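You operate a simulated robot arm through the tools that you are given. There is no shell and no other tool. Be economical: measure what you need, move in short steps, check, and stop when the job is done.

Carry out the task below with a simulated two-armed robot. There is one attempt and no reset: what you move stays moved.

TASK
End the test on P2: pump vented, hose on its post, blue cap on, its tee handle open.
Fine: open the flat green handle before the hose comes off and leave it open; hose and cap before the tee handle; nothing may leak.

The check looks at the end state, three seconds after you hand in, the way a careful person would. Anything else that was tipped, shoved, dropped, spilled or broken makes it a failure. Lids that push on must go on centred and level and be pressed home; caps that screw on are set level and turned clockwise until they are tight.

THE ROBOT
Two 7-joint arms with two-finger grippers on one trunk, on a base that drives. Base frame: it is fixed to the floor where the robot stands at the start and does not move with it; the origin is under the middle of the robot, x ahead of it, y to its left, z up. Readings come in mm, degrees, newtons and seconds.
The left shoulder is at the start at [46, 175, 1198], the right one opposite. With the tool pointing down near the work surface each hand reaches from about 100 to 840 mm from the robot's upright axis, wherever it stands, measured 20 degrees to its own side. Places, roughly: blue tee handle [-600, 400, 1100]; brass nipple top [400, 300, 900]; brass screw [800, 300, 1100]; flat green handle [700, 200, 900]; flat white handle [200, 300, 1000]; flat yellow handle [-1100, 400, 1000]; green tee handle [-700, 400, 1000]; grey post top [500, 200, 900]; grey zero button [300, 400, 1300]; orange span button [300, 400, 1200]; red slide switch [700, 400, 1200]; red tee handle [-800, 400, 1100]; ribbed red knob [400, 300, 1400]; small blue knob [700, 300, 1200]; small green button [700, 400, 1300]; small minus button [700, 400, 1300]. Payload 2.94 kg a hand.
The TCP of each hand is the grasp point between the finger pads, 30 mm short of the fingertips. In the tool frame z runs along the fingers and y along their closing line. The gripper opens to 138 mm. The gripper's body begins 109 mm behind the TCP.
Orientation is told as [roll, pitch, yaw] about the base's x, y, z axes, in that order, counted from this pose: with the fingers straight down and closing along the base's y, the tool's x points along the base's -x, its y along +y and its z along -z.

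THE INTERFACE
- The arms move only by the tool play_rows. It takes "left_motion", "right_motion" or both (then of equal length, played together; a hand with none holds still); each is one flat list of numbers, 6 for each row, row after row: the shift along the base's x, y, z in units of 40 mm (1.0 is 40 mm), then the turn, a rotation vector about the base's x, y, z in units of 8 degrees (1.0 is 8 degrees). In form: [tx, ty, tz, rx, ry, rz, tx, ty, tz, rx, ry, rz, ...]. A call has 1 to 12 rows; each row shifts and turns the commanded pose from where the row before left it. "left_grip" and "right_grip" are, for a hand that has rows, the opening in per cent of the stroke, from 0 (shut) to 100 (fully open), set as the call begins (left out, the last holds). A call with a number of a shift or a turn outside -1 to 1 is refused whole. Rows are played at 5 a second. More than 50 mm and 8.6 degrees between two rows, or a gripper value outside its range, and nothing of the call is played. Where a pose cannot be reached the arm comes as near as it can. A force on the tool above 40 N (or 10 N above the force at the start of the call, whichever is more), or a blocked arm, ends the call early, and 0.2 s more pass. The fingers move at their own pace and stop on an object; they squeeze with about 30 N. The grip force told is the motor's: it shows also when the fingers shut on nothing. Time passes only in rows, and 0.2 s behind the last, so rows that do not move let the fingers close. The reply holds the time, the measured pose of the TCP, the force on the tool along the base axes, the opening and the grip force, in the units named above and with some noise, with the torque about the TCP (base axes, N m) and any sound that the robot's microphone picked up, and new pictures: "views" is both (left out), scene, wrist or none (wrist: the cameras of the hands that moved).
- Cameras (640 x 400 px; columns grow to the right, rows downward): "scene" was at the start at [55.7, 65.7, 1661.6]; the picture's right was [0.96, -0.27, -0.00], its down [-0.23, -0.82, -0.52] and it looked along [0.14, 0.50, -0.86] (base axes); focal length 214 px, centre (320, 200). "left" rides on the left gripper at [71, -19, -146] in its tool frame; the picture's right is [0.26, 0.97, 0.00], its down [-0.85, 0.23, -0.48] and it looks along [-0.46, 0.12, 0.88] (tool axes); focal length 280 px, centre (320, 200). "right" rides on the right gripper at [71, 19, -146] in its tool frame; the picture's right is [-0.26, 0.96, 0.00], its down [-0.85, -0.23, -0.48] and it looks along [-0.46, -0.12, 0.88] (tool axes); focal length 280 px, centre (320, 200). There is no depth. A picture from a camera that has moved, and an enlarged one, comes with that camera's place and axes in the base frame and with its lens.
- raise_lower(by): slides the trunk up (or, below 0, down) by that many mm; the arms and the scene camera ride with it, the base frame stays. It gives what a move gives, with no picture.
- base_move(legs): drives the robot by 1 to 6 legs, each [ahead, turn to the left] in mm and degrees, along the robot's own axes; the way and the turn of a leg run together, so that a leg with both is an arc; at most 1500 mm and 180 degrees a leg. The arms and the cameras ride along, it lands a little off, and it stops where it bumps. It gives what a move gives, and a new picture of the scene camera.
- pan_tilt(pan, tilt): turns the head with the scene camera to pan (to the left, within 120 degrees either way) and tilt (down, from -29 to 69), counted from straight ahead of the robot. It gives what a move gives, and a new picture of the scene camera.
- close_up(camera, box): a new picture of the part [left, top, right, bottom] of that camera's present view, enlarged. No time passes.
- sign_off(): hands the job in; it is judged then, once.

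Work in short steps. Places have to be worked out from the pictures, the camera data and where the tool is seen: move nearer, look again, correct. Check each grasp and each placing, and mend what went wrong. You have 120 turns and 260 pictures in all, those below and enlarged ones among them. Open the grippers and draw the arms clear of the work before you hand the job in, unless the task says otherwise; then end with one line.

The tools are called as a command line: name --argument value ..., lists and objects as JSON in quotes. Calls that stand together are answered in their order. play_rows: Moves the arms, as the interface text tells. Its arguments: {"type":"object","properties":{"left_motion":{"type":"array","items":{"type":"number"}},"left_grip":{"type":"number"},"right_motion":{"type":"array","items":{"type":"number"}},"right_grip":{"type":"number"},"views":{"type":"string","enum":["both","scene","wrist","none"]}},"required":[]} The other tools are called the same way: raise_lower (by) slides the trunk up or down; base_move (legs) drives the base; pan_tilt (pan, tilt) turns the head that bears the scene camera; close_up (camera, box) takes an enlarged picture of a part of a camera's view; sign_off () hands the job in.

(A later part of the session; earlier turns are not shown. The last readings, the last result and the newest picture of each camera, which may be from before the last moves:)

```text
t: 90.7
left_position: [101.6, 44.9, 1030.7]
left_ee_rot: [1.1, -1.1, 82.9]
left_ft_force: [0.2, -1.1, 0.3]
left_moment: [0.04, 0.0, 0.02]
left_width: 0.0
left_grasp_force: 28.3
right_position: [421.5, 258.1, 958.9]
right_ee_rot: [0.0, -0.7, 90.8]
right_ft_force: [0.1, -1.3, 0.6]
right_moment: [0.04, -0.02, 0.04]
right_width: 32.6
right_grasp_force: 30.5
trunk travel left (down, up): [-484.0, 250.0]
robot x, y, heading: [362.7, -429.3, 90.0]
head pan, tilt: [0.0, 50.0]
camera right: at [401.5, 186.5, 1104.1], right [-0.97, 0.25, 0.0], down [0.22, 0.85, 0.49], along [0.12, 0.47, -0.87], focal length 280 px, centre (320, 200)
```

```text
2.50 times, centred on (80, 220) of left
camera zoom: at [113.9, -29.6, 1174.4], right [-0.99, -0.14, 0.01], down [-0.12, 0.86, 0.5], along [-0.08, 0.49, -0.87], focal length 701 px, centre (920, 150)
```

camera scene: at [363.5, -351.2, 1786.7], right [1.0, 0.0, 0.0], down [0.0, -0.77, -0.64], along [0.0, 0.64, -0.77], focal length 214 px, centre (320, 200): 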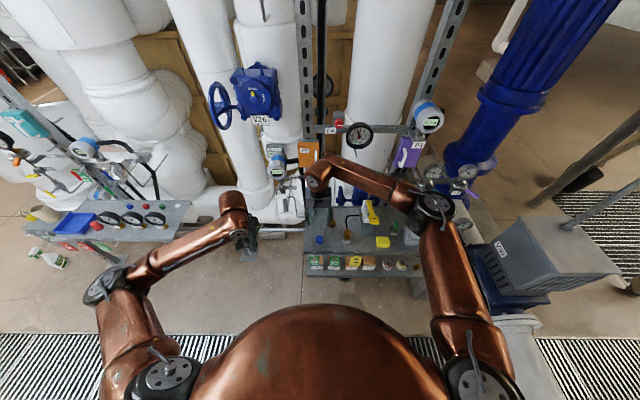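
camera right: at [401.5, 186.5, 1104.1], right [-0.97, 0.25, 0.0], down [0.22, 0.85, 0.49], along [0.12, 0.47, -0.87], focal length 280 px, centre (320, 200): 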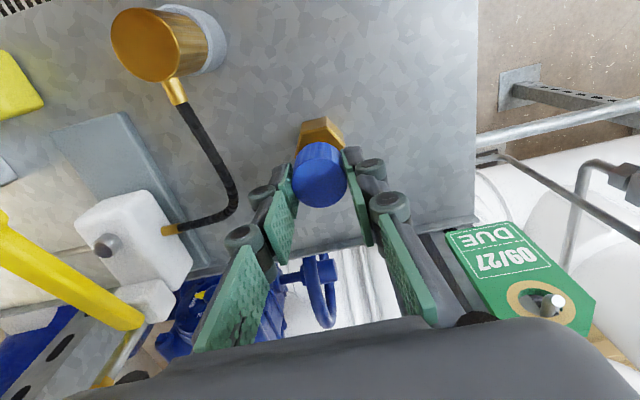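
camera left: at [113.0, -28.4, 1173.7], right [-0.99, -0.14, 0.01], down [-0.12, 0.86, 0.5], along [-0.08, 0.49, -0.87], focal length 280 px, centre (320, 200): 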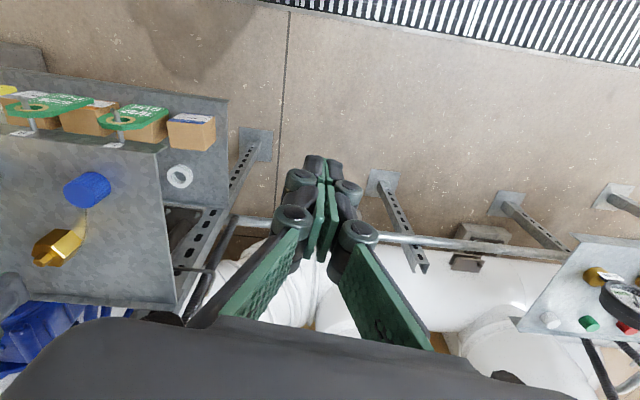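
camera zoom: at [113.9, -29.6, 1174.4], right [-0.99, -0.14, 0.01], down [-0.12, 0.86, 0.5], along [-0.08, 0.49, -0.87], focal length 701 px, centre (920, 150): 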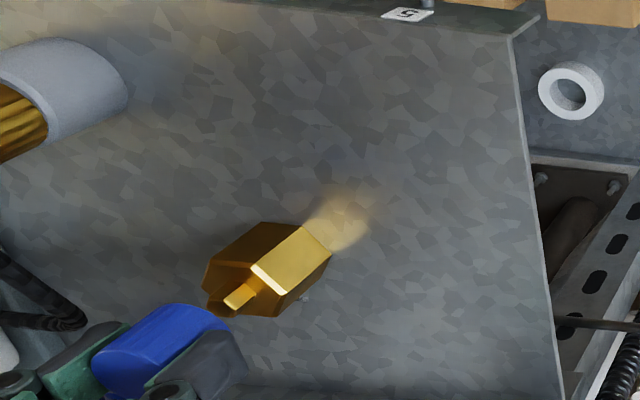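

Cap is centred over the nipple. I lower until it touches.

play_rows --right_motion '[0, 0, -0.4, 0, 0, 0, 0, 0, -0.2, 0, 0, 0, 0, 0, -0.08, 0, 0, 0, 0, 0, -0.08, 0, 0, 0, 0, 0, -0.08, 0, 0, 0]' --views "none"

close_up --camera "scene" --box '[315, 200, 345, 230]'

close_up --camera "left" --box '[0, 180, 100, 280]'

```text
t: 91.9
left_position: [102.5, 45.1, 1032.0]
left_ee_rot: [1.2, -1.2, 83.0]
left_ft_force: [-0.3, -0.3, -0.6]
left_moment: [0.0, -0.02, 0.0]
left_width: 0.1
left_grasp_force: 28.6
right_position: [421.1, 258.9, 928.1]
right_ee_rot: [0.2, -1.0, 90.6]
right_ft_force: [4.4, 1.6, 26.2]
right_moment: [-0.01, -0.11, -0.03]
right_width: 33.4
right_grasp_force: 29.8
trunk travel left (down, up): [-484.0, 250.0]
robot x, y, heading: [369.0, -429.2, 90.3]
head pan, tilt: [0.0, 50.0]
```

```text
13.33 times, centred on (330, 215) of scene
camera zoom: at [365.6, -355.4, 1787.2], right [1.0, 0.0, 0.0], down [0.0, -0.77, -0.64], along [0.0, 0.64, -0.77], focal length 2860 px, centre (187, 0)
```

zoom: 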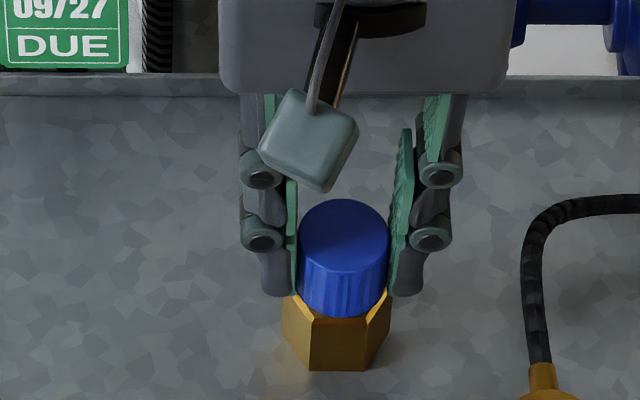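

```text
4.00 times, centred on (50, 230) of left
camera zoom: at [114.5, -31.0, 1175.4], right [-0.99, -0.14, 0.01], down [-0.12, 0.86, 0.5], along [-0.08, 0.49, -0.87], focal length 1122 px, centre (1400, 80)
```

zoom: 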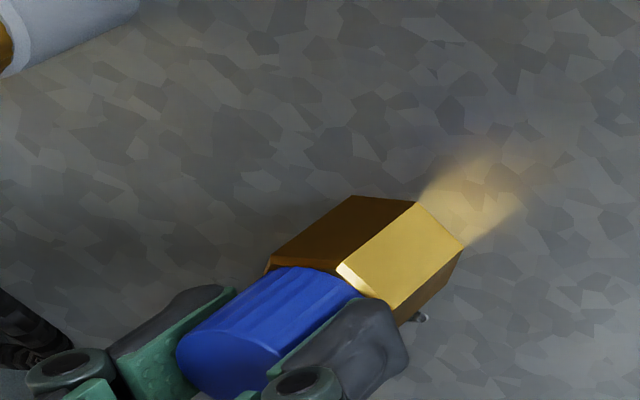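

Contact at z≈928 with 26 N down-force, cap level. I turn clockwise (negative yaw) and watch height and torque.

play_rows --right_motion '[0, 0, 0, 0, 0, -1, 0, 0, 0, 0, 0, -1, 0, 0, 0, 0, 0, -1, 0, 0, 0, 0, 0, -1, 0, 0, 0, 0, 0, -1]' --views "wrist"

```text
t: 93.1
left_position: [101.2, 44.1, 1030.5]
left_ee_rot: [1.1, -1.2, 82.9]
left_ft_force: [0.8, 0.2, 0.1]
left_moment: [0.01, 0.0, 0.0]
left_width: 0.1
left_grasp_force: 27.6
right_position: [419.7, 258.6, 925.9]
right_ee_rot: [0.1, -0.8, 50.5]
right_ft_force: [-3.1, 6.1, 23.9]
right_moment: [0.29, -0.04, 0.08]
right_width: 32.8
right_grasp_force: 29.8
trunk travel left (down, up): [-484.0, 250.0]
robot x, y, heading: [365.8, -428.7, 90.1]
head pan, tilt: [0.0, 50.0]
camera right: at [357.5, 214.7, 1071.1], right [-0.58, 0.82, 0.01], down [0.71, 0.5, 0.49], along [0.39, 0.29, -0.87], focal length 280 px, centre (320, 200)
```

right: 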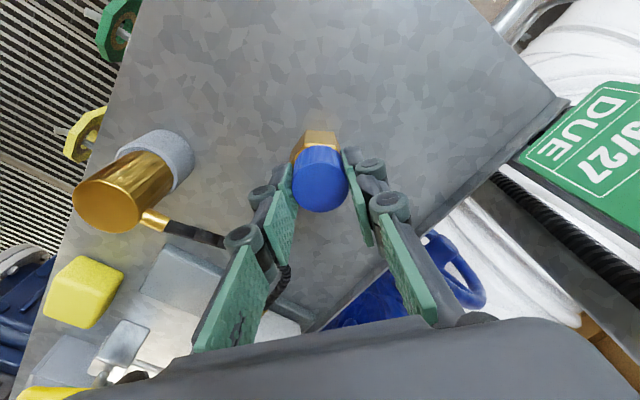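

Height fell about 2 mm, little torque. Continue turning.

play_rows --right_motion '[0, 0, 0, 0, 0, -1, 0, 0, 0, 0, 0, -1, 0, 0, 0, 0, 0, -1, 0, 0, 0, 0, 0, -1, 0, 0, 0, 0, 0, -1, 0, 0, 0, 0, 0, -1, 0, 0, 0, 0, 0, -1]' --views "wrist"

```text
t: 94.7
left_position: [101.6, 44.4, 1030.6]
left_ee_rot: [1.2, -1.2, 82.9]
left_ft_force: [0.2, 0.7, 0.1]
left_moment: [-0.03, 0.01, -0.01]
left_width: 0.0
left_grasp_force: 28.0
right_position: [421.3, 256.9, 925.2]
right_ee_rot: [0.0, -0.6, -5.6]
right_ft_force: [-0.5, 1.8, 22.8]
right_moment: [0.05, -0.04, 0.03]
right_width: 33.0
right_grasp_force: 30.0
trunk travel left (down, up): [-484.0, 250.0]
robot x, y, heading: [369.5, -430.2, 90.3]
head pan, tilt: [0.0, 50.0]
camera right: at [349.8, 284.1, 1070.7], right [0.35, 0.94, 0.0], down [0.82, -0.31, 0.49], along [0.46, -0.17, -0.87], focal length 280 px, centre (320, 200)
```

right: 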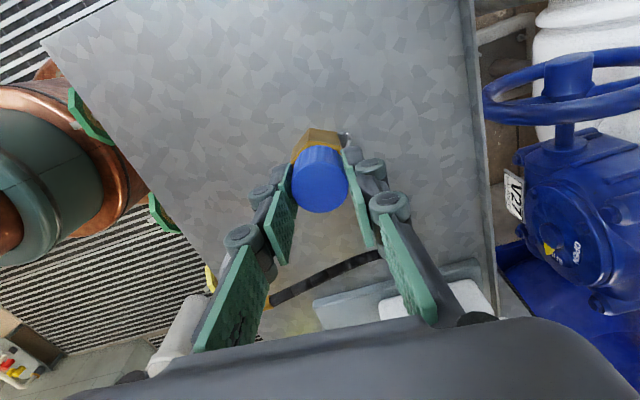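

Still turning freely. I continue with a slight downward feed.

play_rows --right_motion '[0, 0, -0.02, 0, 0, -1, 0, 0, -0.02, 0, 0, -1, 0, 0, -0.02, 0, 0, -1, 0, 0, -0.02, 0, 0, -1, 0, 0, -0.02, 0, 0, -1]' --views "wrist"

close_up --camera "scene" --box '[315, 200, 345, 230]'

```text
t: 95.9
left_position: [102.6, 44.6, 1032.9]
left_ee_rot: [1.3, -1.2, 82.9]
left_ft_force: [0.0, -0.8, -0.5]
left_moment: [0.01, 0.03, 0.04]
left_width: 0.2
left_grasp_force: 28.6
right_position: [421.8, 256.3, 921.9]
right_ee_rot: [0.1, -0.6, -45.5]
right_ft_force: [1.1, 0.0, 26.7]
right_moment: [-0.11, 0.0, 0.11]
right_width: 33.1
right_grasp_force: 30.0
trunk travel left (down, up): [-484.0, 250.0]
robot x, y, heading: [364.5, -429.1, 90.0]
head pan, tilt: [0.0, 50.0]
camera right: at [383.3, 323.2, 1067.7], right [0.87, 0.49, 0.0], down [0.43, -0.76, 0.48], along [0.24, -0.42, -0.87], focal length 280 px, centre (320, 200)
```

right: 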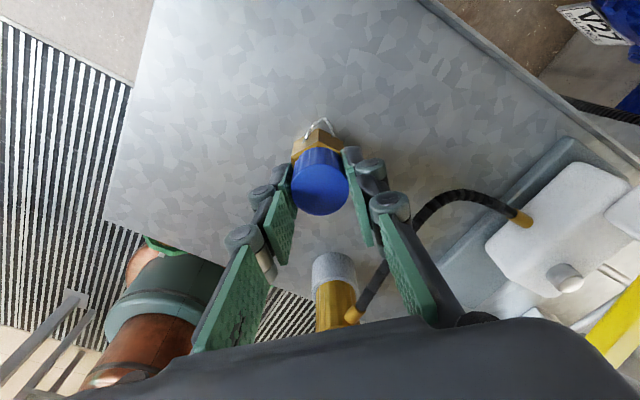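

```text
13.33 times, centred on (330, 215) of scene
camera zoom: at [365.2, -355.7, 1787.0], right [1.0, 0.0, 0.0], down [0.0, -0.77, -0.64], along [0.0, 0.64, -0.77], focal length 2860 px, centre (187, 0)
```

zoom: 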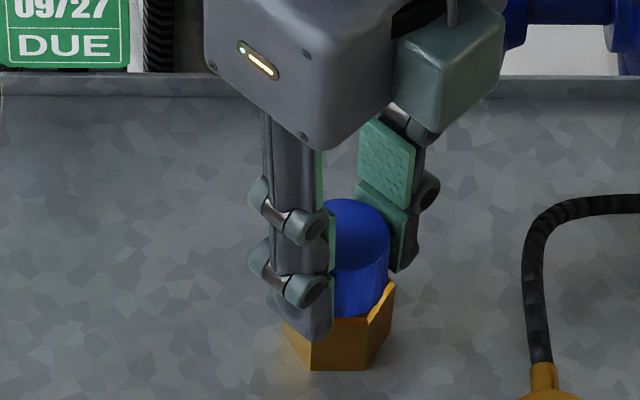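

The fingers slid a few mm on the cap; let me inspect whether the cap is down on the hex.

close_up --camera "left" --box '[0, 190, 90, 270]'

close_up --camera "right" --box '[280, 110, 360, 220]'

```text
5.00 times, centred on (45, 230) of left
camera zoom: at [114.1, -31.3, 1175.2], right [-0.99, -0.14, 0.01], down [-0.12, 0.86, 0.5], along [-0.08, 0.49, -0.87], focal length 1402 px, centre (1695, 50)
```

zoom: 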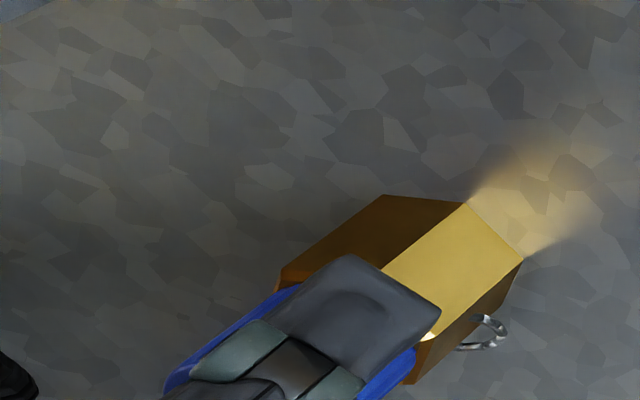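

```text
3.64 times, centred on (320, 165) of right
camera zoom: at [383.3, 323.2, 1067.7], right [0.87, 0.49, 0.0], down [0.43, -0.76, 0.48], along [0.24, -0.42, -0.87], focal length 1020 px, centre (320, 327)
```

zoom: 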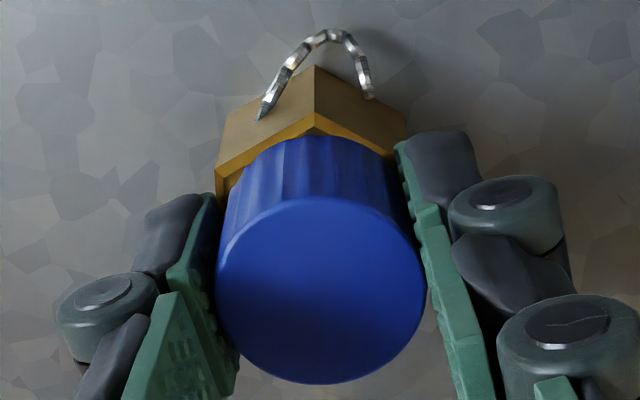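

The cap rests on the hex, level. I release, turn the hand back, re-grip and keep turning clockwise until it is tight.

play_rows --right_motion '[0, 0, 0, 0, 0, 0, 0, 0, 0, 0, 0, 0, 0, 0, 0.1, 0, 0, 1, 0, 0, 0, 0, 0, 1, 0, 0, 0, 0, 0, 1, 0, 0, 0, 0, 0, 1, 0, 0, 0, 0, 0, 1, 0, 0, 0, 0, 0, 1, 0, 0, 0, 0, 0, 1, 0, 0, 0, 0, 0, 1, 0, 0, 0, 0, 0, 1, 0, 0, 0, 0, 0, 1]' --right_grip 50 --views "none"

play_rows --right_motion '[0, 0, 0, 0, 0, 1, 0, 0, 0, 0, 0, 1, 0, 0, 0, 0, 0, 1, 0, 0, 0, 0, 0, 1, 0, 0, 0, 0, 0, 1, 0, 0, 0, 0, 0, 1, 0, 0, 0, 0, 0, 1, 0, 0, 0, 0, 0, 1, 0, 0, 0, 0, 0, 1, 0, 0, 0, 0, 0, 1]' --views "wrist"

close_up --camera "scene" --box '[315, 200, 345, 230]'

```text
t: 98.5
left_position: [101.3, 46.5, 1028.7]
left_ee_rot: [1.3, -1.0, 82.9]
left_ft_force: [0.0, 0.6, 0.1]
left_moment: [0.0, -0.01, -0.03]
left_width: 0.0
left_grasp_force: 28.4
right_position: [420.7, 259.5, 924.8]
right_ee_rot: [0.1, -0.8, 34.8]
right_ft_force: [1.2, -0.3, -0.6]
right_moment: [-0.01, -0.01, 0.03]
right_width: 68.8
right_grasp_force: 0.1
trunk travel left (down, up): [-484.0, 250.0]
robot x, y, heading: [366.0, -428.8, 90.5]
head pan, tilt: [0.0, 50.0]
```

```text
t: 100.7
left_position: [101.8, 45.5, 1029.5]
left_ee_rot: [1.2, -1.1, 82.9]
left_ft_force: [-0.9, 0.1, -0.4]
left_moment: [0.0, -0.01, -0.02]
left_width: 0.1
left_grasp_force: 28.4
right_position: [421.9, 259.0, 923.7]
right_ee_rot: [0.0, -0.7, 114.8]
right_ft_force: [-0.4, 0.6, 0.6]
right_moment: [-0.02, 0.03, -0.01]
right_width: 68.9
right_grasp_force: 0.1
trunk travel left (down, up): [-484.0, 250.0]
robot x, y, heading: [367.5, -428.1, 90.1]
head pan, tilt: [0.0, 50.0]
camera right: at [433.3, 185.4, 1069.6], right [-0.99, -0.17, 0.0], down [-0.14, 0.86, 0.49], along [-0.08, 0.48, -0.87], focal length 280 px, centre (320, 200)
```

right: 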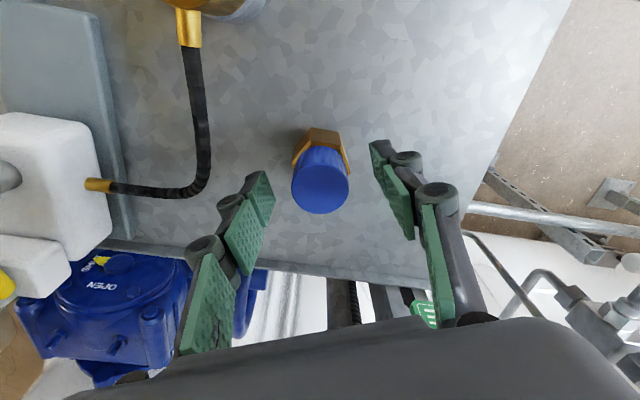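

```text
13.33 times, centred on (330, 215) of scene
camera zoom: at [365.1, -352.3, 1786.8], right [1.0, 0.0, 0.0], down [0.0, -0.77, -0.64], along [0.0, 0.64, -0.77], focal length 2860 px, centre (187, 0)
```

zoom: 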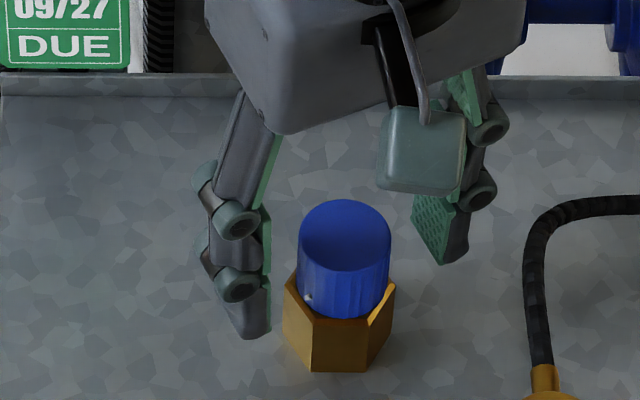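

Cap stands level on the hex. Re-grip and turn clockwise again with mild down-force.

play_rows --right_motion '[0, 0, 0, 0, 0, 0, 0, 0, 0, 0, 0, 0, 0, 0, 0, 0, 0, 0, 0, 0, -0.05, 0, 0, 0, 0, 0, -0.05, 0, 0, -1, 0, 0, 0, 0, 0, -1, 0, 0, 0, 0, 0, -1, 0, 0, 0, 0, 0, -1]' --right_grip 0 --views "none"

play_rows --right_motion '[0, 0, 0, 0, 0, -1, 0, 0, 0, 0, 0, -1, 0, 0, 0, 0, 0, -1, 0, 0, 0, 0, 0, -1, 0, 0, 0, 0, 0, -1, 0, 0, 0, 0, 0, -1]' --views "wrist"

```text
t: 102.5
left_position: [102.6, 43.7, 1031.7]
left_ee_rot: [1.1, -1.1, 82.8]
left_ft_force: [-0.3, 0.0, 0.4]
left_moment: [-0.02, 0.03, 0.01]
left_width: 0.1
left_grasp_force: 28.8
right_position: [421.4, 256.4, 923.1]
right_ee_rot: [0.0, -1.0, 82.5]
right_ft_force: [0.9, 1.4, 26.2]
right_moment: [0.02, -0.03, 0.01]
right_width: 35.2
right_grasp_force: 30.5
trunk travel left (down, up): [-484.0, 250.0]
robot x, y, heading: [362.2, -430.6, 90.1]
head pan, tilt: [0.0, 50.0]
```

```text
t: 103.9
left_position: [100.7, 44.3, 1029.8]
left_ee_rot: [1.2, -1.2, 83.0]
left_ft_force: [-0.8, 0.2, 0.7]
left_moment: [0.02, 0.03, 0.02]
left_width: 0.2
left_grasp_force: 28.4
right_position: [420.9, 256.9, 922.0]
right_ee_rot: [0.0, -0.8, 34.5]
right_ft_force: [1.1, 1.4, 25.1]
right_moment: [0.03, -0.01, 0.32]
right_width: 35.1
right_grasp_force: 29.6
trunk travel left (down, up): [-484.0, 250.0]
robot x, y, heading: [366.2, -427.0, 90.2]
head pan, tilt: [0.0, 50.0]
camera right: at [349.2, 232.5, 1067.2], right [-0.33, 0.94, 0.01], down [0.83, 0.29, 0.49], along [0.46, 0.17, -0.87], focal length 280 px, centre (320, 200)
```

right: 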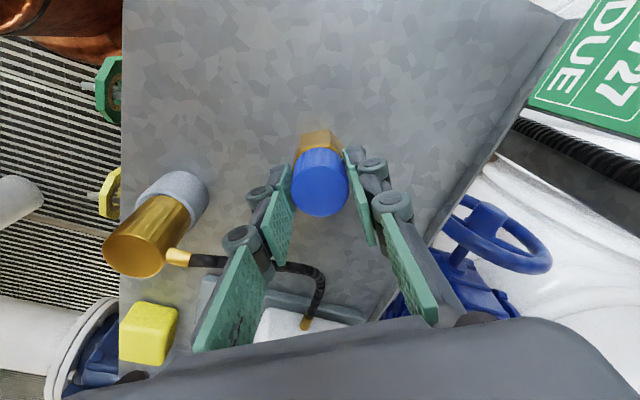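

Torque rose to 0.32 N·m: threads are biting. Continue clockwise.

play_rows --right_motion '[0, 0, 0, 0, 0, -1, 0, 0, 0, 0, 0, -1, 0, 0, 0, 0, 0, -1, 0, 0, 0, 0, 0, -1]' --views "none"

play_rows --right_motion '[0, 0, 0, 0, 0, -1, 0, 0, 0, 0, 0, -1, 0, 0, 0, 0, 0, -1, 0, 0, 0, 0, 0, -1]' --views "wrist"

close_up --camera "scene" --box '[315, 200, 345, 230]'

```text
t: 104.9
left_position: [101.2, 43.9, 1031.9]
left_ee_rot: [1.2, -1.2, 83.0]
left_ft_force: [-0.3, -0.4, -0.1]
left_moment: [-0.01, -0.01, 0.02]
left_width: 0.1
left_grasp_force: 28.5
right_position: [421.4, 256.0, 921.5]
right_ee_rot: [0.1, -0.6, 2.5]
right_ft_force: [1.2, -2.1, 26.9]
right_moment: [-0.05, -0.06, 0.36]
right_width: 35.3
right_grasp_force: 29.4
trunk travel left (down, up): [-484.0, 250.0]
robot x, y, heading: [368.5, -424.8, 90.2]
head pan, tilt: [0.0, 50.0]
```

```text
t: 105.2
left_position: [102.0, 45.1, 1030.3]
left_ee_rot: [1.2, -1.2, 83.0]
left_ft_force: [-1.2, 0.0, -0.8]
left_moment: [0.01, 0.03, -0.02]
left_width: 0.0
left_grasp_force: 28.6
right_position: [421.1, 257.2, 922.7]
right_ee_rot: [-0.2, -0.7, 0.0]
right_ft_force: [0.9, -6.5, 11.6]
right_moment: [-0.44, -0.07, 0.07]
right_width: 35.3
right_grasp_force: 30.3
trunk travel left (down, up): [-484.0, 250.0]
robot x, y, heading: [368.9, -429.6, 90.3]
head pan, tilt: [0.0, 50.0]
stopped in row 1 (right hand): the force on the tool passed its limit at 43 N (the readings are from after the stop); the commanded pose is now the measured one
camera right: at [347.6, 277.9, 1067.4], right [0.26, 0.97, 0.0], down [0.84, -0.23, 0.49], along [0.47, -0.13, -0.87], focal length 280 px, centre (320, 200)
```

right: 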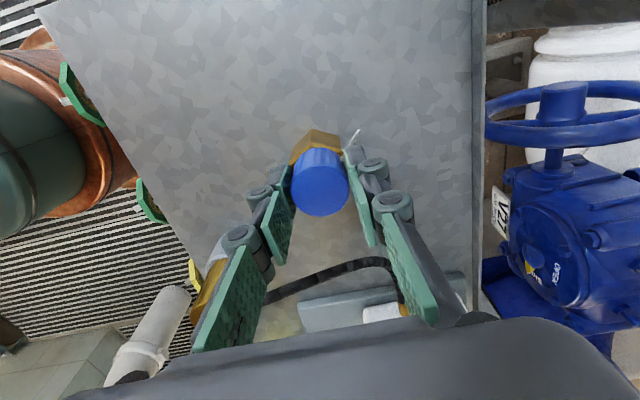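

```text
13.33 times, centred on (330, 215) of scene
camera zoom: at [365.4, -353.8, 1786.6], right [1.0, 0.0, 0.0], down [0.0, -0.77, -0.64], along [0.0, 0.64, -0.77], focal length 2860 px, centre (187, 0)
```

zoom: 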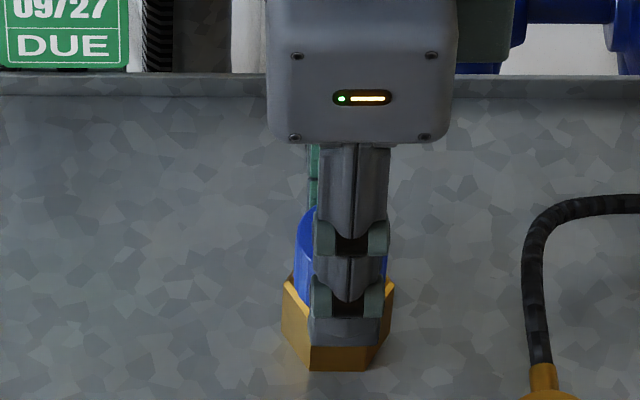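

The limit tripped; torque was ~0.36 N·m. One finger sits on the chain eyelet, so I release and lift to see how far the cap turned.

play_rows --right_motion '[0, 0, 0, 0, 0, 0, 0, 0, 0, 0, 0, 0, 0, 0, 0.5, 0, 0, 0, 0, 0, 1, 0, 0, 0]' --right_grip 50 --views "wrist"

close_up --camera "scene" --box '[315, 200, 345, 230]'

close_up --camera "right" --box '[280, 90, 380, 200]'

```text
t: 106.2
left_position: [101.2, 46.5, 1030.0]
left_ee_rot: [1.3, -1.1, 82.9]
left_ft_force: [0.1, -0.8, 0.3]
left_moment: [0.01, 0.0, 0.01]
left_width: 0.0
left_grasp_force: 28.2
right_position: [422.3, 257.0, 980.5]
right_ee_rot: [-0.1, -0.7, 0.0]
right_ft_force: [-0.5, -0.6, -0.6]
right_moment: [0.06, -0.01, 0.0]
right_width: 69.2
right_grasp_force: 0.1
trunk travel left (down, up): [-484.0, 250.0]
robot x, y, heading: [369.9, -427.7, 90.2]
head pan, tilt: [0.0, 50.0]
camera right: at [348.1, 278.0, 1126.5], right [0.26, 0.96, 0.0], down [0.84, -0.23, 0.49], along [0.47, -0.13, -0.87], focal length 280 px, centre (320, 200)
```

right: 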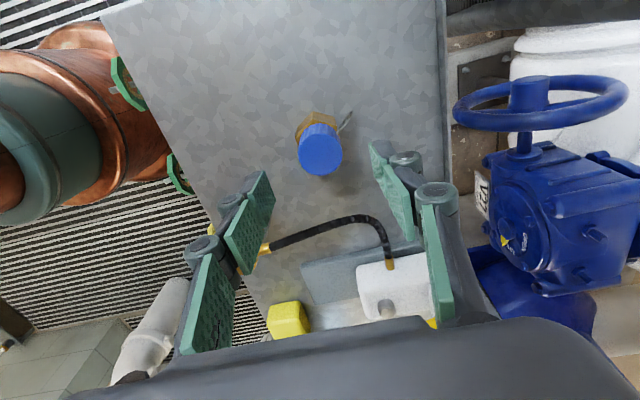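

```text
13.33 times, centred on (330, 215) of scene
camera zoom: at [365.2, -353.7, 1786.9], right [1.0, 0.0, 0.0], down [0.0, -0.77, -0.64], along [0.0, 0.64, -0.77], focal length 2860 px, centre (187, 0)
```

zoom: 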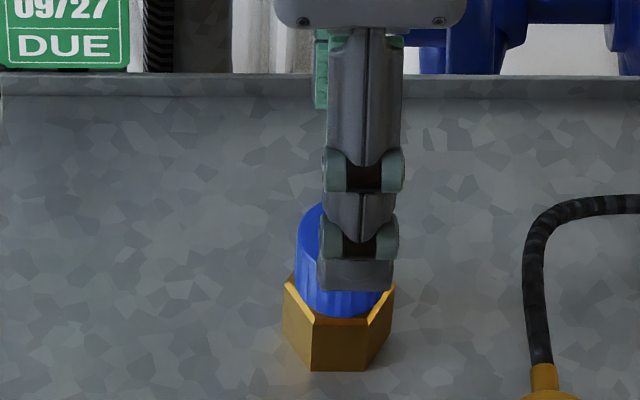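

```text
3.64 times, centred on (330, 145) of right
camera zoom: at [348.1, 278.0, 1126.5], right [0.26, 0.96, 0.0], down [0.84, -0.23, 0.49], along [0.47, -0.13, -0.87], focal length 1020 px, centre (284, 400)
```

zoom: 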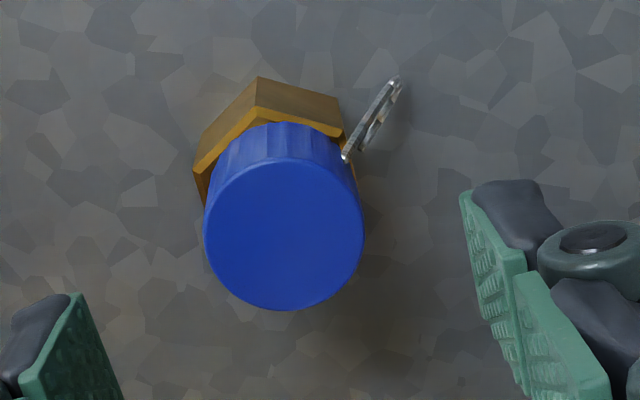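

The eyelet went round with the cap, so it does turn. I re-grip clear of the eyelet (yaw ≈105°) to test tightness.

play_rows --right_motion '[0, 0, 0, 0, 0, 1, 0, 0, 0, 0, 0, 1, 0, 0, 0, 0, 0, 1, 0, 0, 0, 0, 0, 1, 0, 0, 0, 0, 0, 1, 0, 0, 0, 0, 0, 1, 0, 0, 0, 0, 0, 1, 0, 0, 0, 0, 0, 1, 0, 0, 0, 0, 0, 1, 0, 0, 0, 0, 0, 1, 0, 0, 0, 0, 0, 1, 0, 0, 0, 0, 0, 1]' --views "none"

play_rows --right_motion '[0, 0.03, -0.5, 0, 0, 1, 0, 0, -0.5, 0, 0, 0, 0, 0, -0.36, 0, 0, 0]' --views "wrist"

play_rows --right_motion '[0, 0, 0, 0, 0, 0, 0, 0, 0, 0, 0, 0, 0, 0, 0, 0, 0, 0, 0, 0, 0, 0, 0, 0]' --right_grip 0 --views "none"

close_up --camera "right" --box '[270, 90, 370, 230]'

```text
t: 108.8
left_position: [102.7, 45.6, 1030.7]
left_ee_rot: [1.2, -1.1, 82.9]
left_ft_force: [0.2, -0.9, 0.1]
left_moment: [0.01, -0.03, -0.03]
left_width: 0.1
left_grasp_force: 28.3
right_position: [421.0, 258.9, 981.3]
right_ee_rot: [0.0, -0.7, 96.1]
right_ft_force: [0.3, -1.0, 1.0]
right_moment: [-0.02, -0.04, -0.01]
right_width: 68.9
right_grasp_force: 0.1
trunk travel left (down, up): [-484.0, 250.0]
robot x, y, heading: [366.2, -426.5, 89.7]
head pan, tilt: [0.0, 50.0]
```

```text
t: 109.6
left_position: [102.0, 47.1, 1030.9]
left_ee_rot: [1.2, -1.1, 82.9]
left_ft_force: [-0.1, 0.3, 0.9]
left_moment: [0.0, -0.02, -0.02]
left_width: 0.2
left_grasp_force: 27.7
right_position: [421.9, 260.5, 925.9]
right_ee_rot: [0.0, -0.7, 104.1]
right_ft_force: [-0.6, 0.5, -0.8]
right_moment: [0.0, 0.0, -0.01]
right_width: 69.0
right_grasp_force: 0.1
trunk travel left (down, up): [-484.0, 250.0]
robot x, y, heading: [365.0, -430.2, 90.1]
head pan, tilt: [0.0, 50.0]
camera right: at [419.5, 185.6, 1071.3], right [-1.0, 0.02, 0.0], down [0.02, 0.87, 0.49], along [0.01, 0.49, -0.87], focal length 280 px, centre (320, 200)
```

right: 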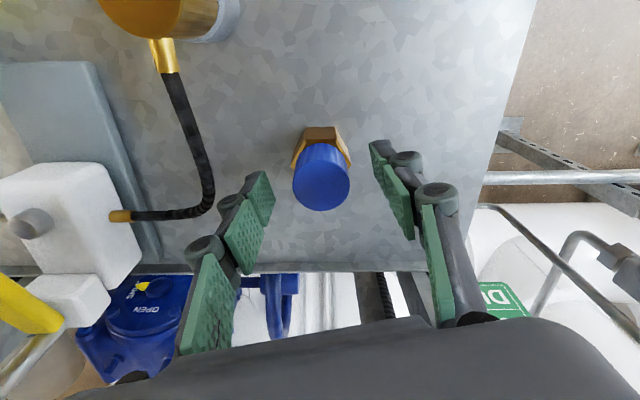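

```text
t: 110.6
left_position: [101.9, 45.8, 1031.1]
left_ee_rot: [1.2, -1.2, 82.9]
left_ft_force: [0.2, -0.7, -0.5]
left_moment: [-0.01, -0.02, 0.01]
left_width: 0.0
left_grasp_force: 28.2
right_position: [421.9, 260.2, 927.1]
right_ee_rot: [0.0, -0.7, 104.1]
right_ft_force: [0.8, -0.3, 0.4]
right_moment: [0.02, 0.02, -0.02]
right_width: 34.0
right_grasp_force: 30.4
trunk travel left (down, up): [-484.0, 250.0]
robot x, y, heading: [366.7, -430.2, 90.1]
head pan, tilt: [0.0, 50.0]
```

```text
2.86 times, centred on (320, 160) of right
camera zoom: at [419.2, 185.4, 1071.9], right [-1.0, 0.02, 0.0], down [0.02, 0.87, 0.49], along [0.01, 0.49, -0.87], focal length 801 px, centre (320, 314)
```

zoom: 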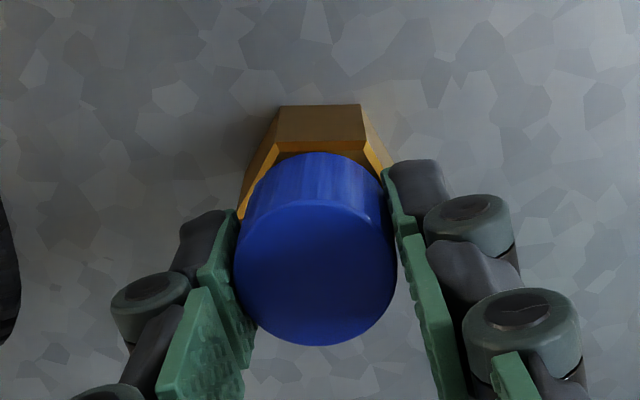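

Good grip (34.0 mm) with no side force. Now turn clockwise in short steps, watching torque.

play_rows --right_motion '[0, 0, -0.05, 0, 0, -1, 0, 0, 0, 0, 0, -1, 0, 0, 0, 0, 0, -1]' --views "none"

play_rows --right_motion '[0, 0, 0, 0, 0, -1, 0, 0, 0, 0, 0, -1, 0, 0, 0, 0, 0, -1, 0, 0, 0, 0, 0, -1, 0, 0, 0, 0, 0, -1]' --views "none"

play_rows --right_motion '[0, 0, 0, 0, 0, -1, 0, 0, 0, 0, 0, -1, 0, 0, 0, 0, 0, -1, 0, 0, 0, 0, 0, -1, 0, 0, 0, 0, 0, -1]' --views "wrist"

```text
t: 111.4
left_position: [101.8, 44.9, 1031.3]
left_ee_rot: [1.2, -1.0, 82.9]
left_ft_force: [0.6, -0.7, 0.1]
left_moment: [0.03, 0.01, -0.02]
left_width: 0.0
left_grasp_force: 27.7
right_position: [422.3, 259.0, 925.7]
right_ee_rot: [0.0, -0.9, 79.8]
right_ft_force: [4.5, 1.9, 14.6]
right_moment: [-0.11, -0.18, 0.04]
right_width: 34.0
right_grasp_force: 30.0
trunk travel left (down, up): [-484.0, 250.0]
robot x, y, heading: [365.7, -428.2, 90.4]
head pan, tilt: [0.0, 50.0]
```

```text
t: 112.6
left_position: [102.3, 44.9, 1031.0]
left_ee_rot: [1.1, -1.2, 83.0]
left_ft_force: [-0.5, 0.0, 0.1]
left_moment: [0.0, 0.01, 0.02]
left_width: 0.2
left_grasp_force: 28.3
right_position: [420.9, 258.9, 924.9]
right_ee_rot: [0.2, -0.7, 39.9]
right_ft_force: [4.7, 1.5, 18.8]
right_moment: [-0.02, -0.18, 0.06]
right_width: 33.6
right_grasp_force: 30.1
trunk travel left (down, up): [-484.0, 250.0]
robot x, y, heading: [363.3, -430.4, 90.0]
head pan, tilt: [0.0, 50.0]
```

```text
t: 113.8
left_position: [101.5, 44.6, 1031.2]
left_ee_rot: [1.2, -1.2, 82.9]
left_ft_force: [-0.5, -0.9, 1.2]
left_moment: [-0.04, 0.02, 0.0]
left_width: 0.0
left_grasp_force: 28.3
right_position: [421.0, 258.2, 924.7]
right_ee_rot: [0.0, -0.8, 0.0]
right_ft_force: [3.7, 0.0, 18.6]
right_moment: [-0.09, -0.15, 0.09]
right_width: 33.8
right_grasp_force: 30.0
trunk travel left (down, up): [-484.0, 250.0]
robot x, y, heading: [363.4, -428.2, 90.1]
head pan, tilt: [0.0, 50.0]
camera right: at [348.2, 279.2, 1070.4], right [0.26, 0.96, 0.0], down [0.84, -0.23, 0.49], along [0.47, -0.13, -0.87], focal length 280 px, centre (320, 200)
```

right: 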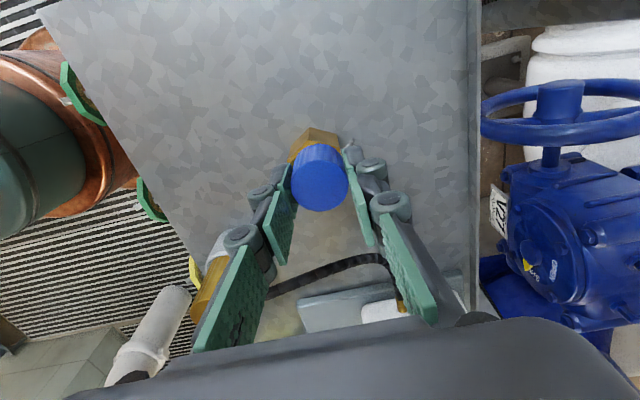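

I enlarge to see whether the chain end moved with the cap this time.

close_up --camera "right" --box '[280, 110, 380, 220]'

close_up --camera "scene" --box '[318, 204, 342, 228]'

close_up --camera "left" --box '[0, 180, 100, 280]'

```text
3.64 times, centred on (330, 165) of right
camera zoom: at [348.2, 279.2, 1070.4], right [0.26, 0.96, 0.0], down [0.84, -0.23, 0.49], along [0.47, -0.13, -0.87], focal length 1020 px, centre (284, 327)
```

zoom: 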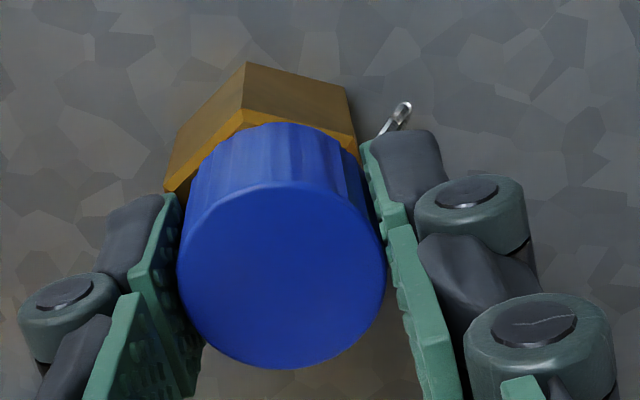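

```text
16.00 times, centred on (330, 216) of scene
camera zoom: at [365.6, -354.6, 1786.9], right [1.0, 0.0, 0.0], down [0.0, -0.77, -0.64], along [0.0, 0.64, -0.77], focal length 3432 px, centre (160, -56)
```

zoom: 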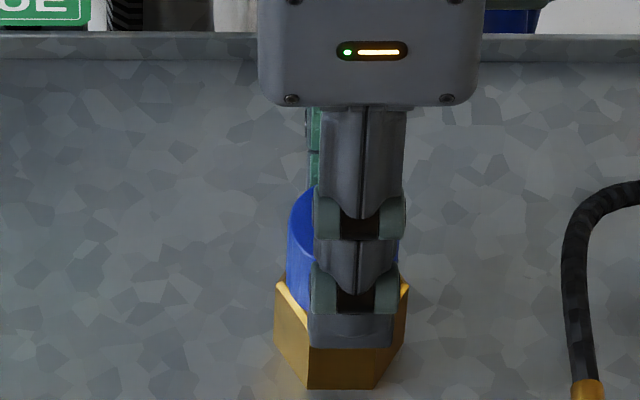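

```text
4.00 times, centred on (50, 230) of left
camera zoom: at [114.5, -30.5, 1174.9], right [-0.99, -0.14, 0.01], down [-0.12, 0.86, 0.5], along [-0.08, 0.49, -0.87], focal length 1122 px, centre (1400, 80)
```

zoom: 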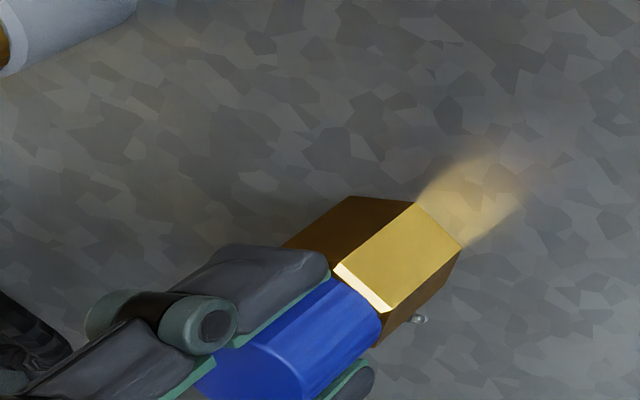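

I release and lift to compare the cap's height relative to the hex with earlier pictures.

play_rows --right_motion '[0, 0, 0, 0, 0, 0, 0, 0, 0, 0, 0, 0, 0, 0, 0.5, 0, 0, 0, 0, 0, 1, 0, 0, 0, 0.8, 0, 1, 0, 0, 0, 1, 0, 0, 0, 0, 0]' --right_grip 50 --views "none"

close_up --camera "scene" --box '[315, 200, 345, 230]'

close_up --camera "right" --box '[240, 20, 360, 140]'

close_up --camera "left" --box '[0, 190, 90, 270]'

```text
refused: row 5 steps farther than a row can; nothing moved
```

```text
13.33 times, centred on (330, 215) of scene
camera zoom: at [365.6, -354.6, 1786.9], right [1.0, 0.0, 0.0], down [0.0, -0.77, -0.64], along [0.0, 0.64, -0.77], focal length 2860 px, centre (187, 0)
```

zoom: 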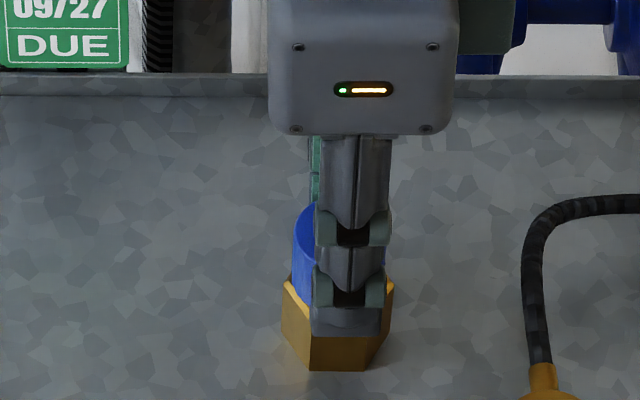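

```text
3.33 times, centred on (300, 80) of right
camera zoom: at [348.2, 279.2, 1070.4], right [0.26, 0.96, 0.0], down [0.84, -0.23, 0.49], along [0.47, -0.13, -0.87], focal length 935 px, centre (387, 600)
```

zoom: 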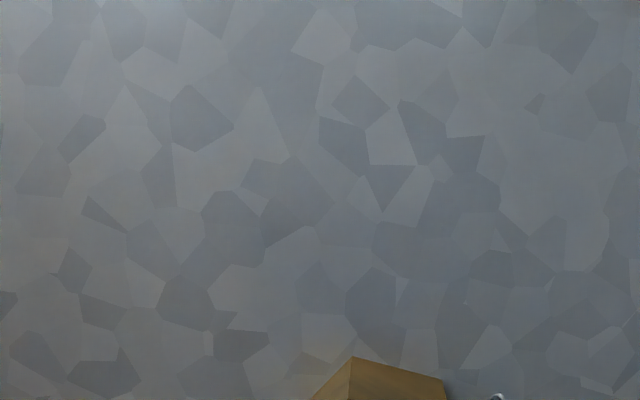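

```text
5.00 times, centred on (45, 230) of left
camera zoom: at [114.5, -30.5, 1174.9], right [-0.99, -0.14, 0.01], down [-0.12, 0.86, 0.5], along [-0.08, 0.49, -0.87], focal length 1402 px, centre (1695, 50)
```

zoom: 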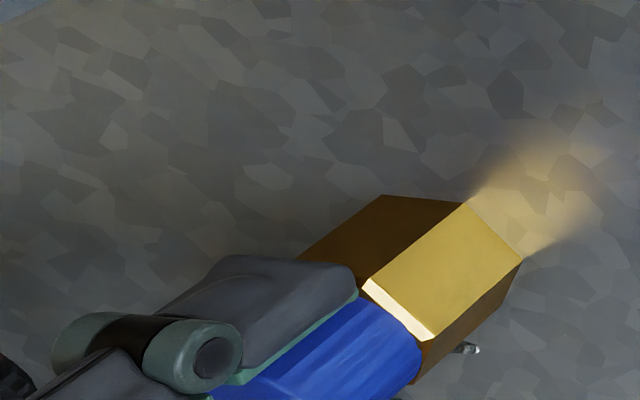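

A row was too long; I resend with shorter rows.

play_rows --right_motion '[0, 0, 0, 0, 0, 0, 0, 0, 0, 0, 0, 0, 0, 0, 0.5, 0, 0, 0, 0, 0, 1, 0, 0, 0, 0, 0, 1, 0, 0, 0, 1, 0, 0, 0, 0, 0, 1, 0, 0, 0, 0, 0]' --right_grip 50 --views "wrist"

close_up --camera "scene" --box '[315, 200, 345, 230]'

close_up --camera "left" --box '[0, 190, 90, 270]'

```text
t: 115.4
left_position: [101.3, 45.8, 1029.9]
left_ee_rot: [1.2, -1.1, 82.9]
left_ft_force: [0.9, 0.4, 0.2]
left_moment: [0.01, 0.06, -0.01]
left_width: 0.0
left_grasp_force: 28.5
right_position: [501.9, 259.7, 1024.3]
right_ee_rot: [0.1, -0.6, 0.1]
right_ft_force: [-0.2, 0.6, 0.3]
right_moment: [0.0, 0.02, 0.02]
right_width: 69.1
right_grasp_force: 0.1
trunk travel left (down, up): [-484.0, 250.0]
robot x, y, heading: [365.9, -431.6, 90.2]
head pan, tilt: [0.0, 50.0]
camera right: at [428.2, 279.7, 1169.6], right [0.26, 0.97, 0.0], down [0.84, -0.23, 0.49], along [0.47, -0.12, -0.87], focal length 280 px, centre (320, 200)
```

right: 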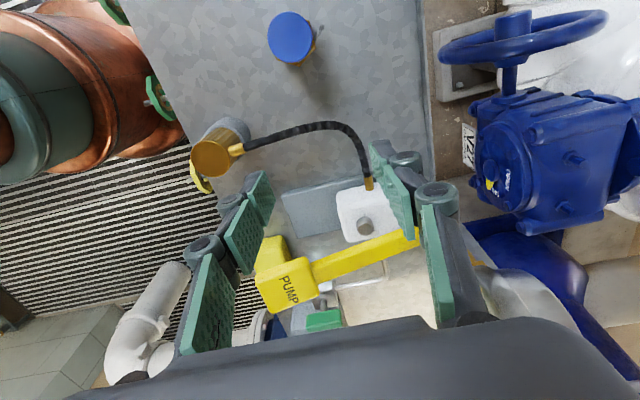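

```text
13.33 times, centred on (330, 215) of scene
camera zoom: at [367.1, -352.9, 1786.8], right [1.0, 0.0, 0.0], down [0.0, -0.77, -0.64], along [0.0, 0.64, -0.77], focal length 2860 px, centre (187, 0)
```

zoom: 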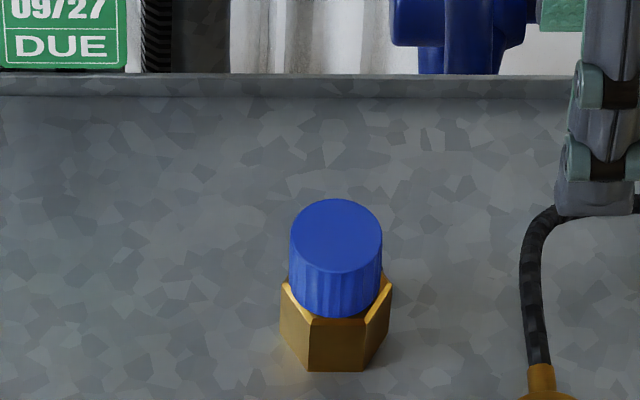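

```text
5.00 times, centred on (45, 230) of left
camera zoom: at [115.4, -29.5, 1174.7], right [-0.99, -0.14, 0.02], down [-0.12, 0.86, 0.5], along [-0.08, 0.49, -0.87], focal length 1402 px, centre (1695, 50)
```

zoom: 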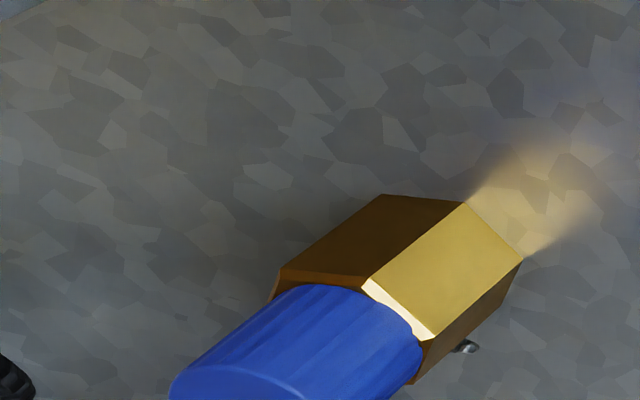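

Cap is level and centred on the hex, but turns without ever tightening, so it may be push-on. I go back over it, grip, and press firmly, listening/feeling for it to seat.

play_rows --right_motion '[-1, 0, 0, 0, 0, 1, -1, 0, 0, 0, 0, 1, 0, 0, 0, 0, 0, 1, 0, 0, 0, 0, 0, 1, 0, 0, 0, 0, 0, 1, 0, 0, 0, 0, 0, 1, 0, 0, 0, 0, 0, 1, 0, 0, -1, 0, 0, 1, 0, 0, -1, 0, 0, 1, 0, 0, -0.4, 0, 0, 1, 0, 0, 0, 0, 0, 1]' --views "wrist"

play_rows --right_motion '[0, 0, 0, 0, 0, 0, 0, 0, 0, 0, 0, 0, 0, 0, 0, 0, 0, 0, 0, 0, 0, 0, 0, 0]' --right_grip 0 --views "none"

play_rows --right_motion '[0, 0, -0.1, 0, 0, 0, 0, 0, -0.1, 0, 0, 0, 0, 0, -0.1, 0, 0, 0, 0, 0, -0.1, 0, 0, 0]' --views "none"

```text
t: 117.8
left_position: [101.7, 45.7, 1029.3]
left_ee_rot: [1.2, -1.1, 82.9]
left_ft_force: [0.3, -0.5, -0.2]
left_moment: [0.02, -0.01, -0.03]
left_width: 0.0
left_grasp_force: 28.7
right_position: [421.4, 258.9, 928.2]
right_ee_rot: [0.0, -0.7, 88.2]
right_ft_force: [0.2, -1.0, 0.3]
right_moment: [-0.04, -0.01, 0.03]
right_width: 69.0
right_grasp_force: 0.3
trunk travel left (down, up): [-484.0, 250.0]
robot x, y, heading: [363.9, -431.0, 90.0]
head pan, tilt: [0.0, 50.0]
camera right: at [399.0, 188.5, 1073.2], right [-0.96, 0.29, 0.0], down [0.26, 0.83, 0.49], along [0.14, 0.47, -0.87], focal length 280 px, centre (320, 200)
```

right: 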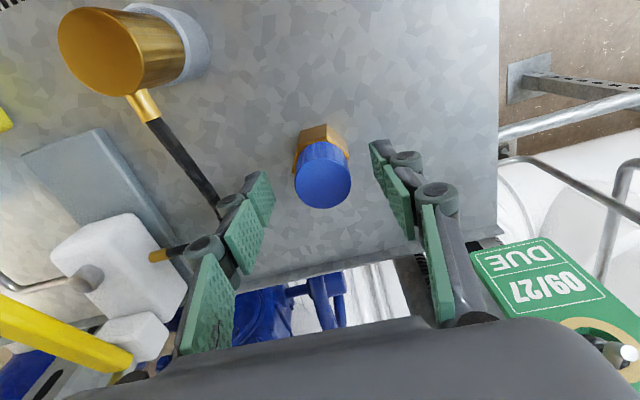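

```text
t: 118.8
left_position: [101.9, 46.7, 1029.7]
left_ee_rot: [1.1, -1.1, 82.9]
left_ft_force: [-0.1, 0.0, 0.3]
left_moment: [-0.01, 0.04, -0.02]
left_width: 0.0
left_grasp_force: 28.4
right_position: [421.4, 259.3, 927.1]
right_ee_rot: [0.0, -0.7, 88.0]
right_ft_force: [-0.3, 0.1, 0.5]
right_moment: [0.03, -0.02, 0.0]
right_width: 33.1
right_grasp_force: 29.6
trunk travel left (down, up): [-484.0, 250.0]
robot x, y, heading: [362.6, -427.0, 90.3]
head pan, tilt: [0.0, 50.0]
```

```text
t: 119.7
left_position: [102.4, 45.1, 1030.7]
left_ee_rot: [1.2, -1.0, 82.8]
left_ft_force: [0.1, 0.9, 1.0]
left_moment: [-0.03, 0.0, -0.04]
left_width: 0.0
left_grasp_force: 28.6
right_position: [420.4, 260.8, 923.3]
right_ee_rot: [0.2, -1.0, 87.9]
right_ft_force: [3.2, -8.7, 16.5]
right_moment: [-0.41, -0.28, -0.05]
right_width: 32.8
right_grasp_force: 29.7
trunk travel left (down, up): [-484.0, 250.0]
robot x, y, heading: [363.7, -428.3, 90.5]
head pan, tilt: [0.0, 50.0]
stopped in row 4 (right hand): the force on the tool passed its limit at 42 N (the readings are from after the stop); the commanded pose is now the measured one
```

Pressed to the 42 N limit. Now a gentle pull test: lift 4 mm and read the force.

play_rows --right_motion '[0, 0, 0.1, 0, 0, 0, 0, 0, 0.05, 0, 0, 0, 0, 0, 0.05, 0, 0, 0]' --views "none"

close_up --camera "left" --box '[0, 190, 90, 270]'

close_up --camera "scene" --box '[315, 200, 345, 230]'

```text
t: 120.5
left_position: [102.5, 45.9, 1031.5]
left_ee_rot: [1.3, -1.1, 82.8]
left_ft_force: [0.6, 0.0, 0.0]
left_moment: [-0.01, 0.02, 0.0]
left_width: 0.2
left_grasp_force: 28.6
right_position: [421.4, 262.6, 927.0]
right_ee_rot: [0.1, -0.8, 87.9]
right_ft_force: [-0.9, 0.2, -0.3]
right_moment: [0.01, 0.01, 0.02]
right_width: 32.9
right_grasp_force: 29.7
trunk travel left (down, up): [-484.0, 250.0]
robot x, y, heading: [369.2, -431.2, 90.3]
head pan, tilt: [0.0, 50.0]
```

```text
5.00 times, centred on (45, 230) of left
camera zoom: at [114.3, -28.7, 1174.1], right [-0.99, -0.14, 0.01], down [-0.12, 0.86, 0.5], along [-0.08, 0.49, -0.87], focal length 1402 px, centre (1695, 50)
```

zoom: 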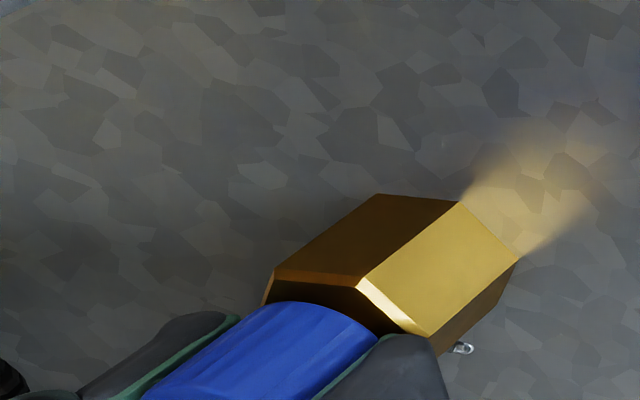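

```text
13.33 times, centred on (330, 215) of scene
camera zoom: at [365.2, -351.8, 1786.7], right [1.0, 0.0, 0.0], down [0.0, -0.77, -0.64], along [0.0, 0.64, -0.77], focal length 2860 px, centre (187, 0)
```

zoom: 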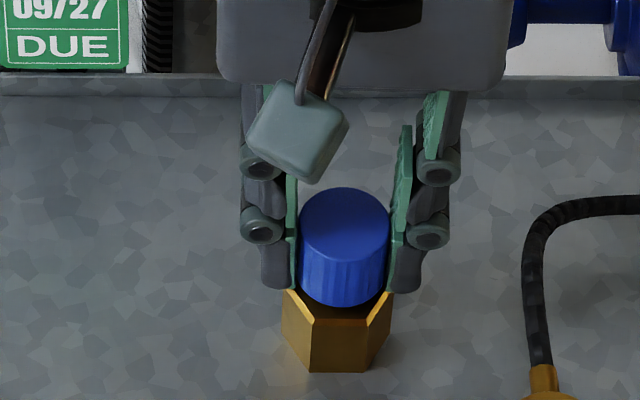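

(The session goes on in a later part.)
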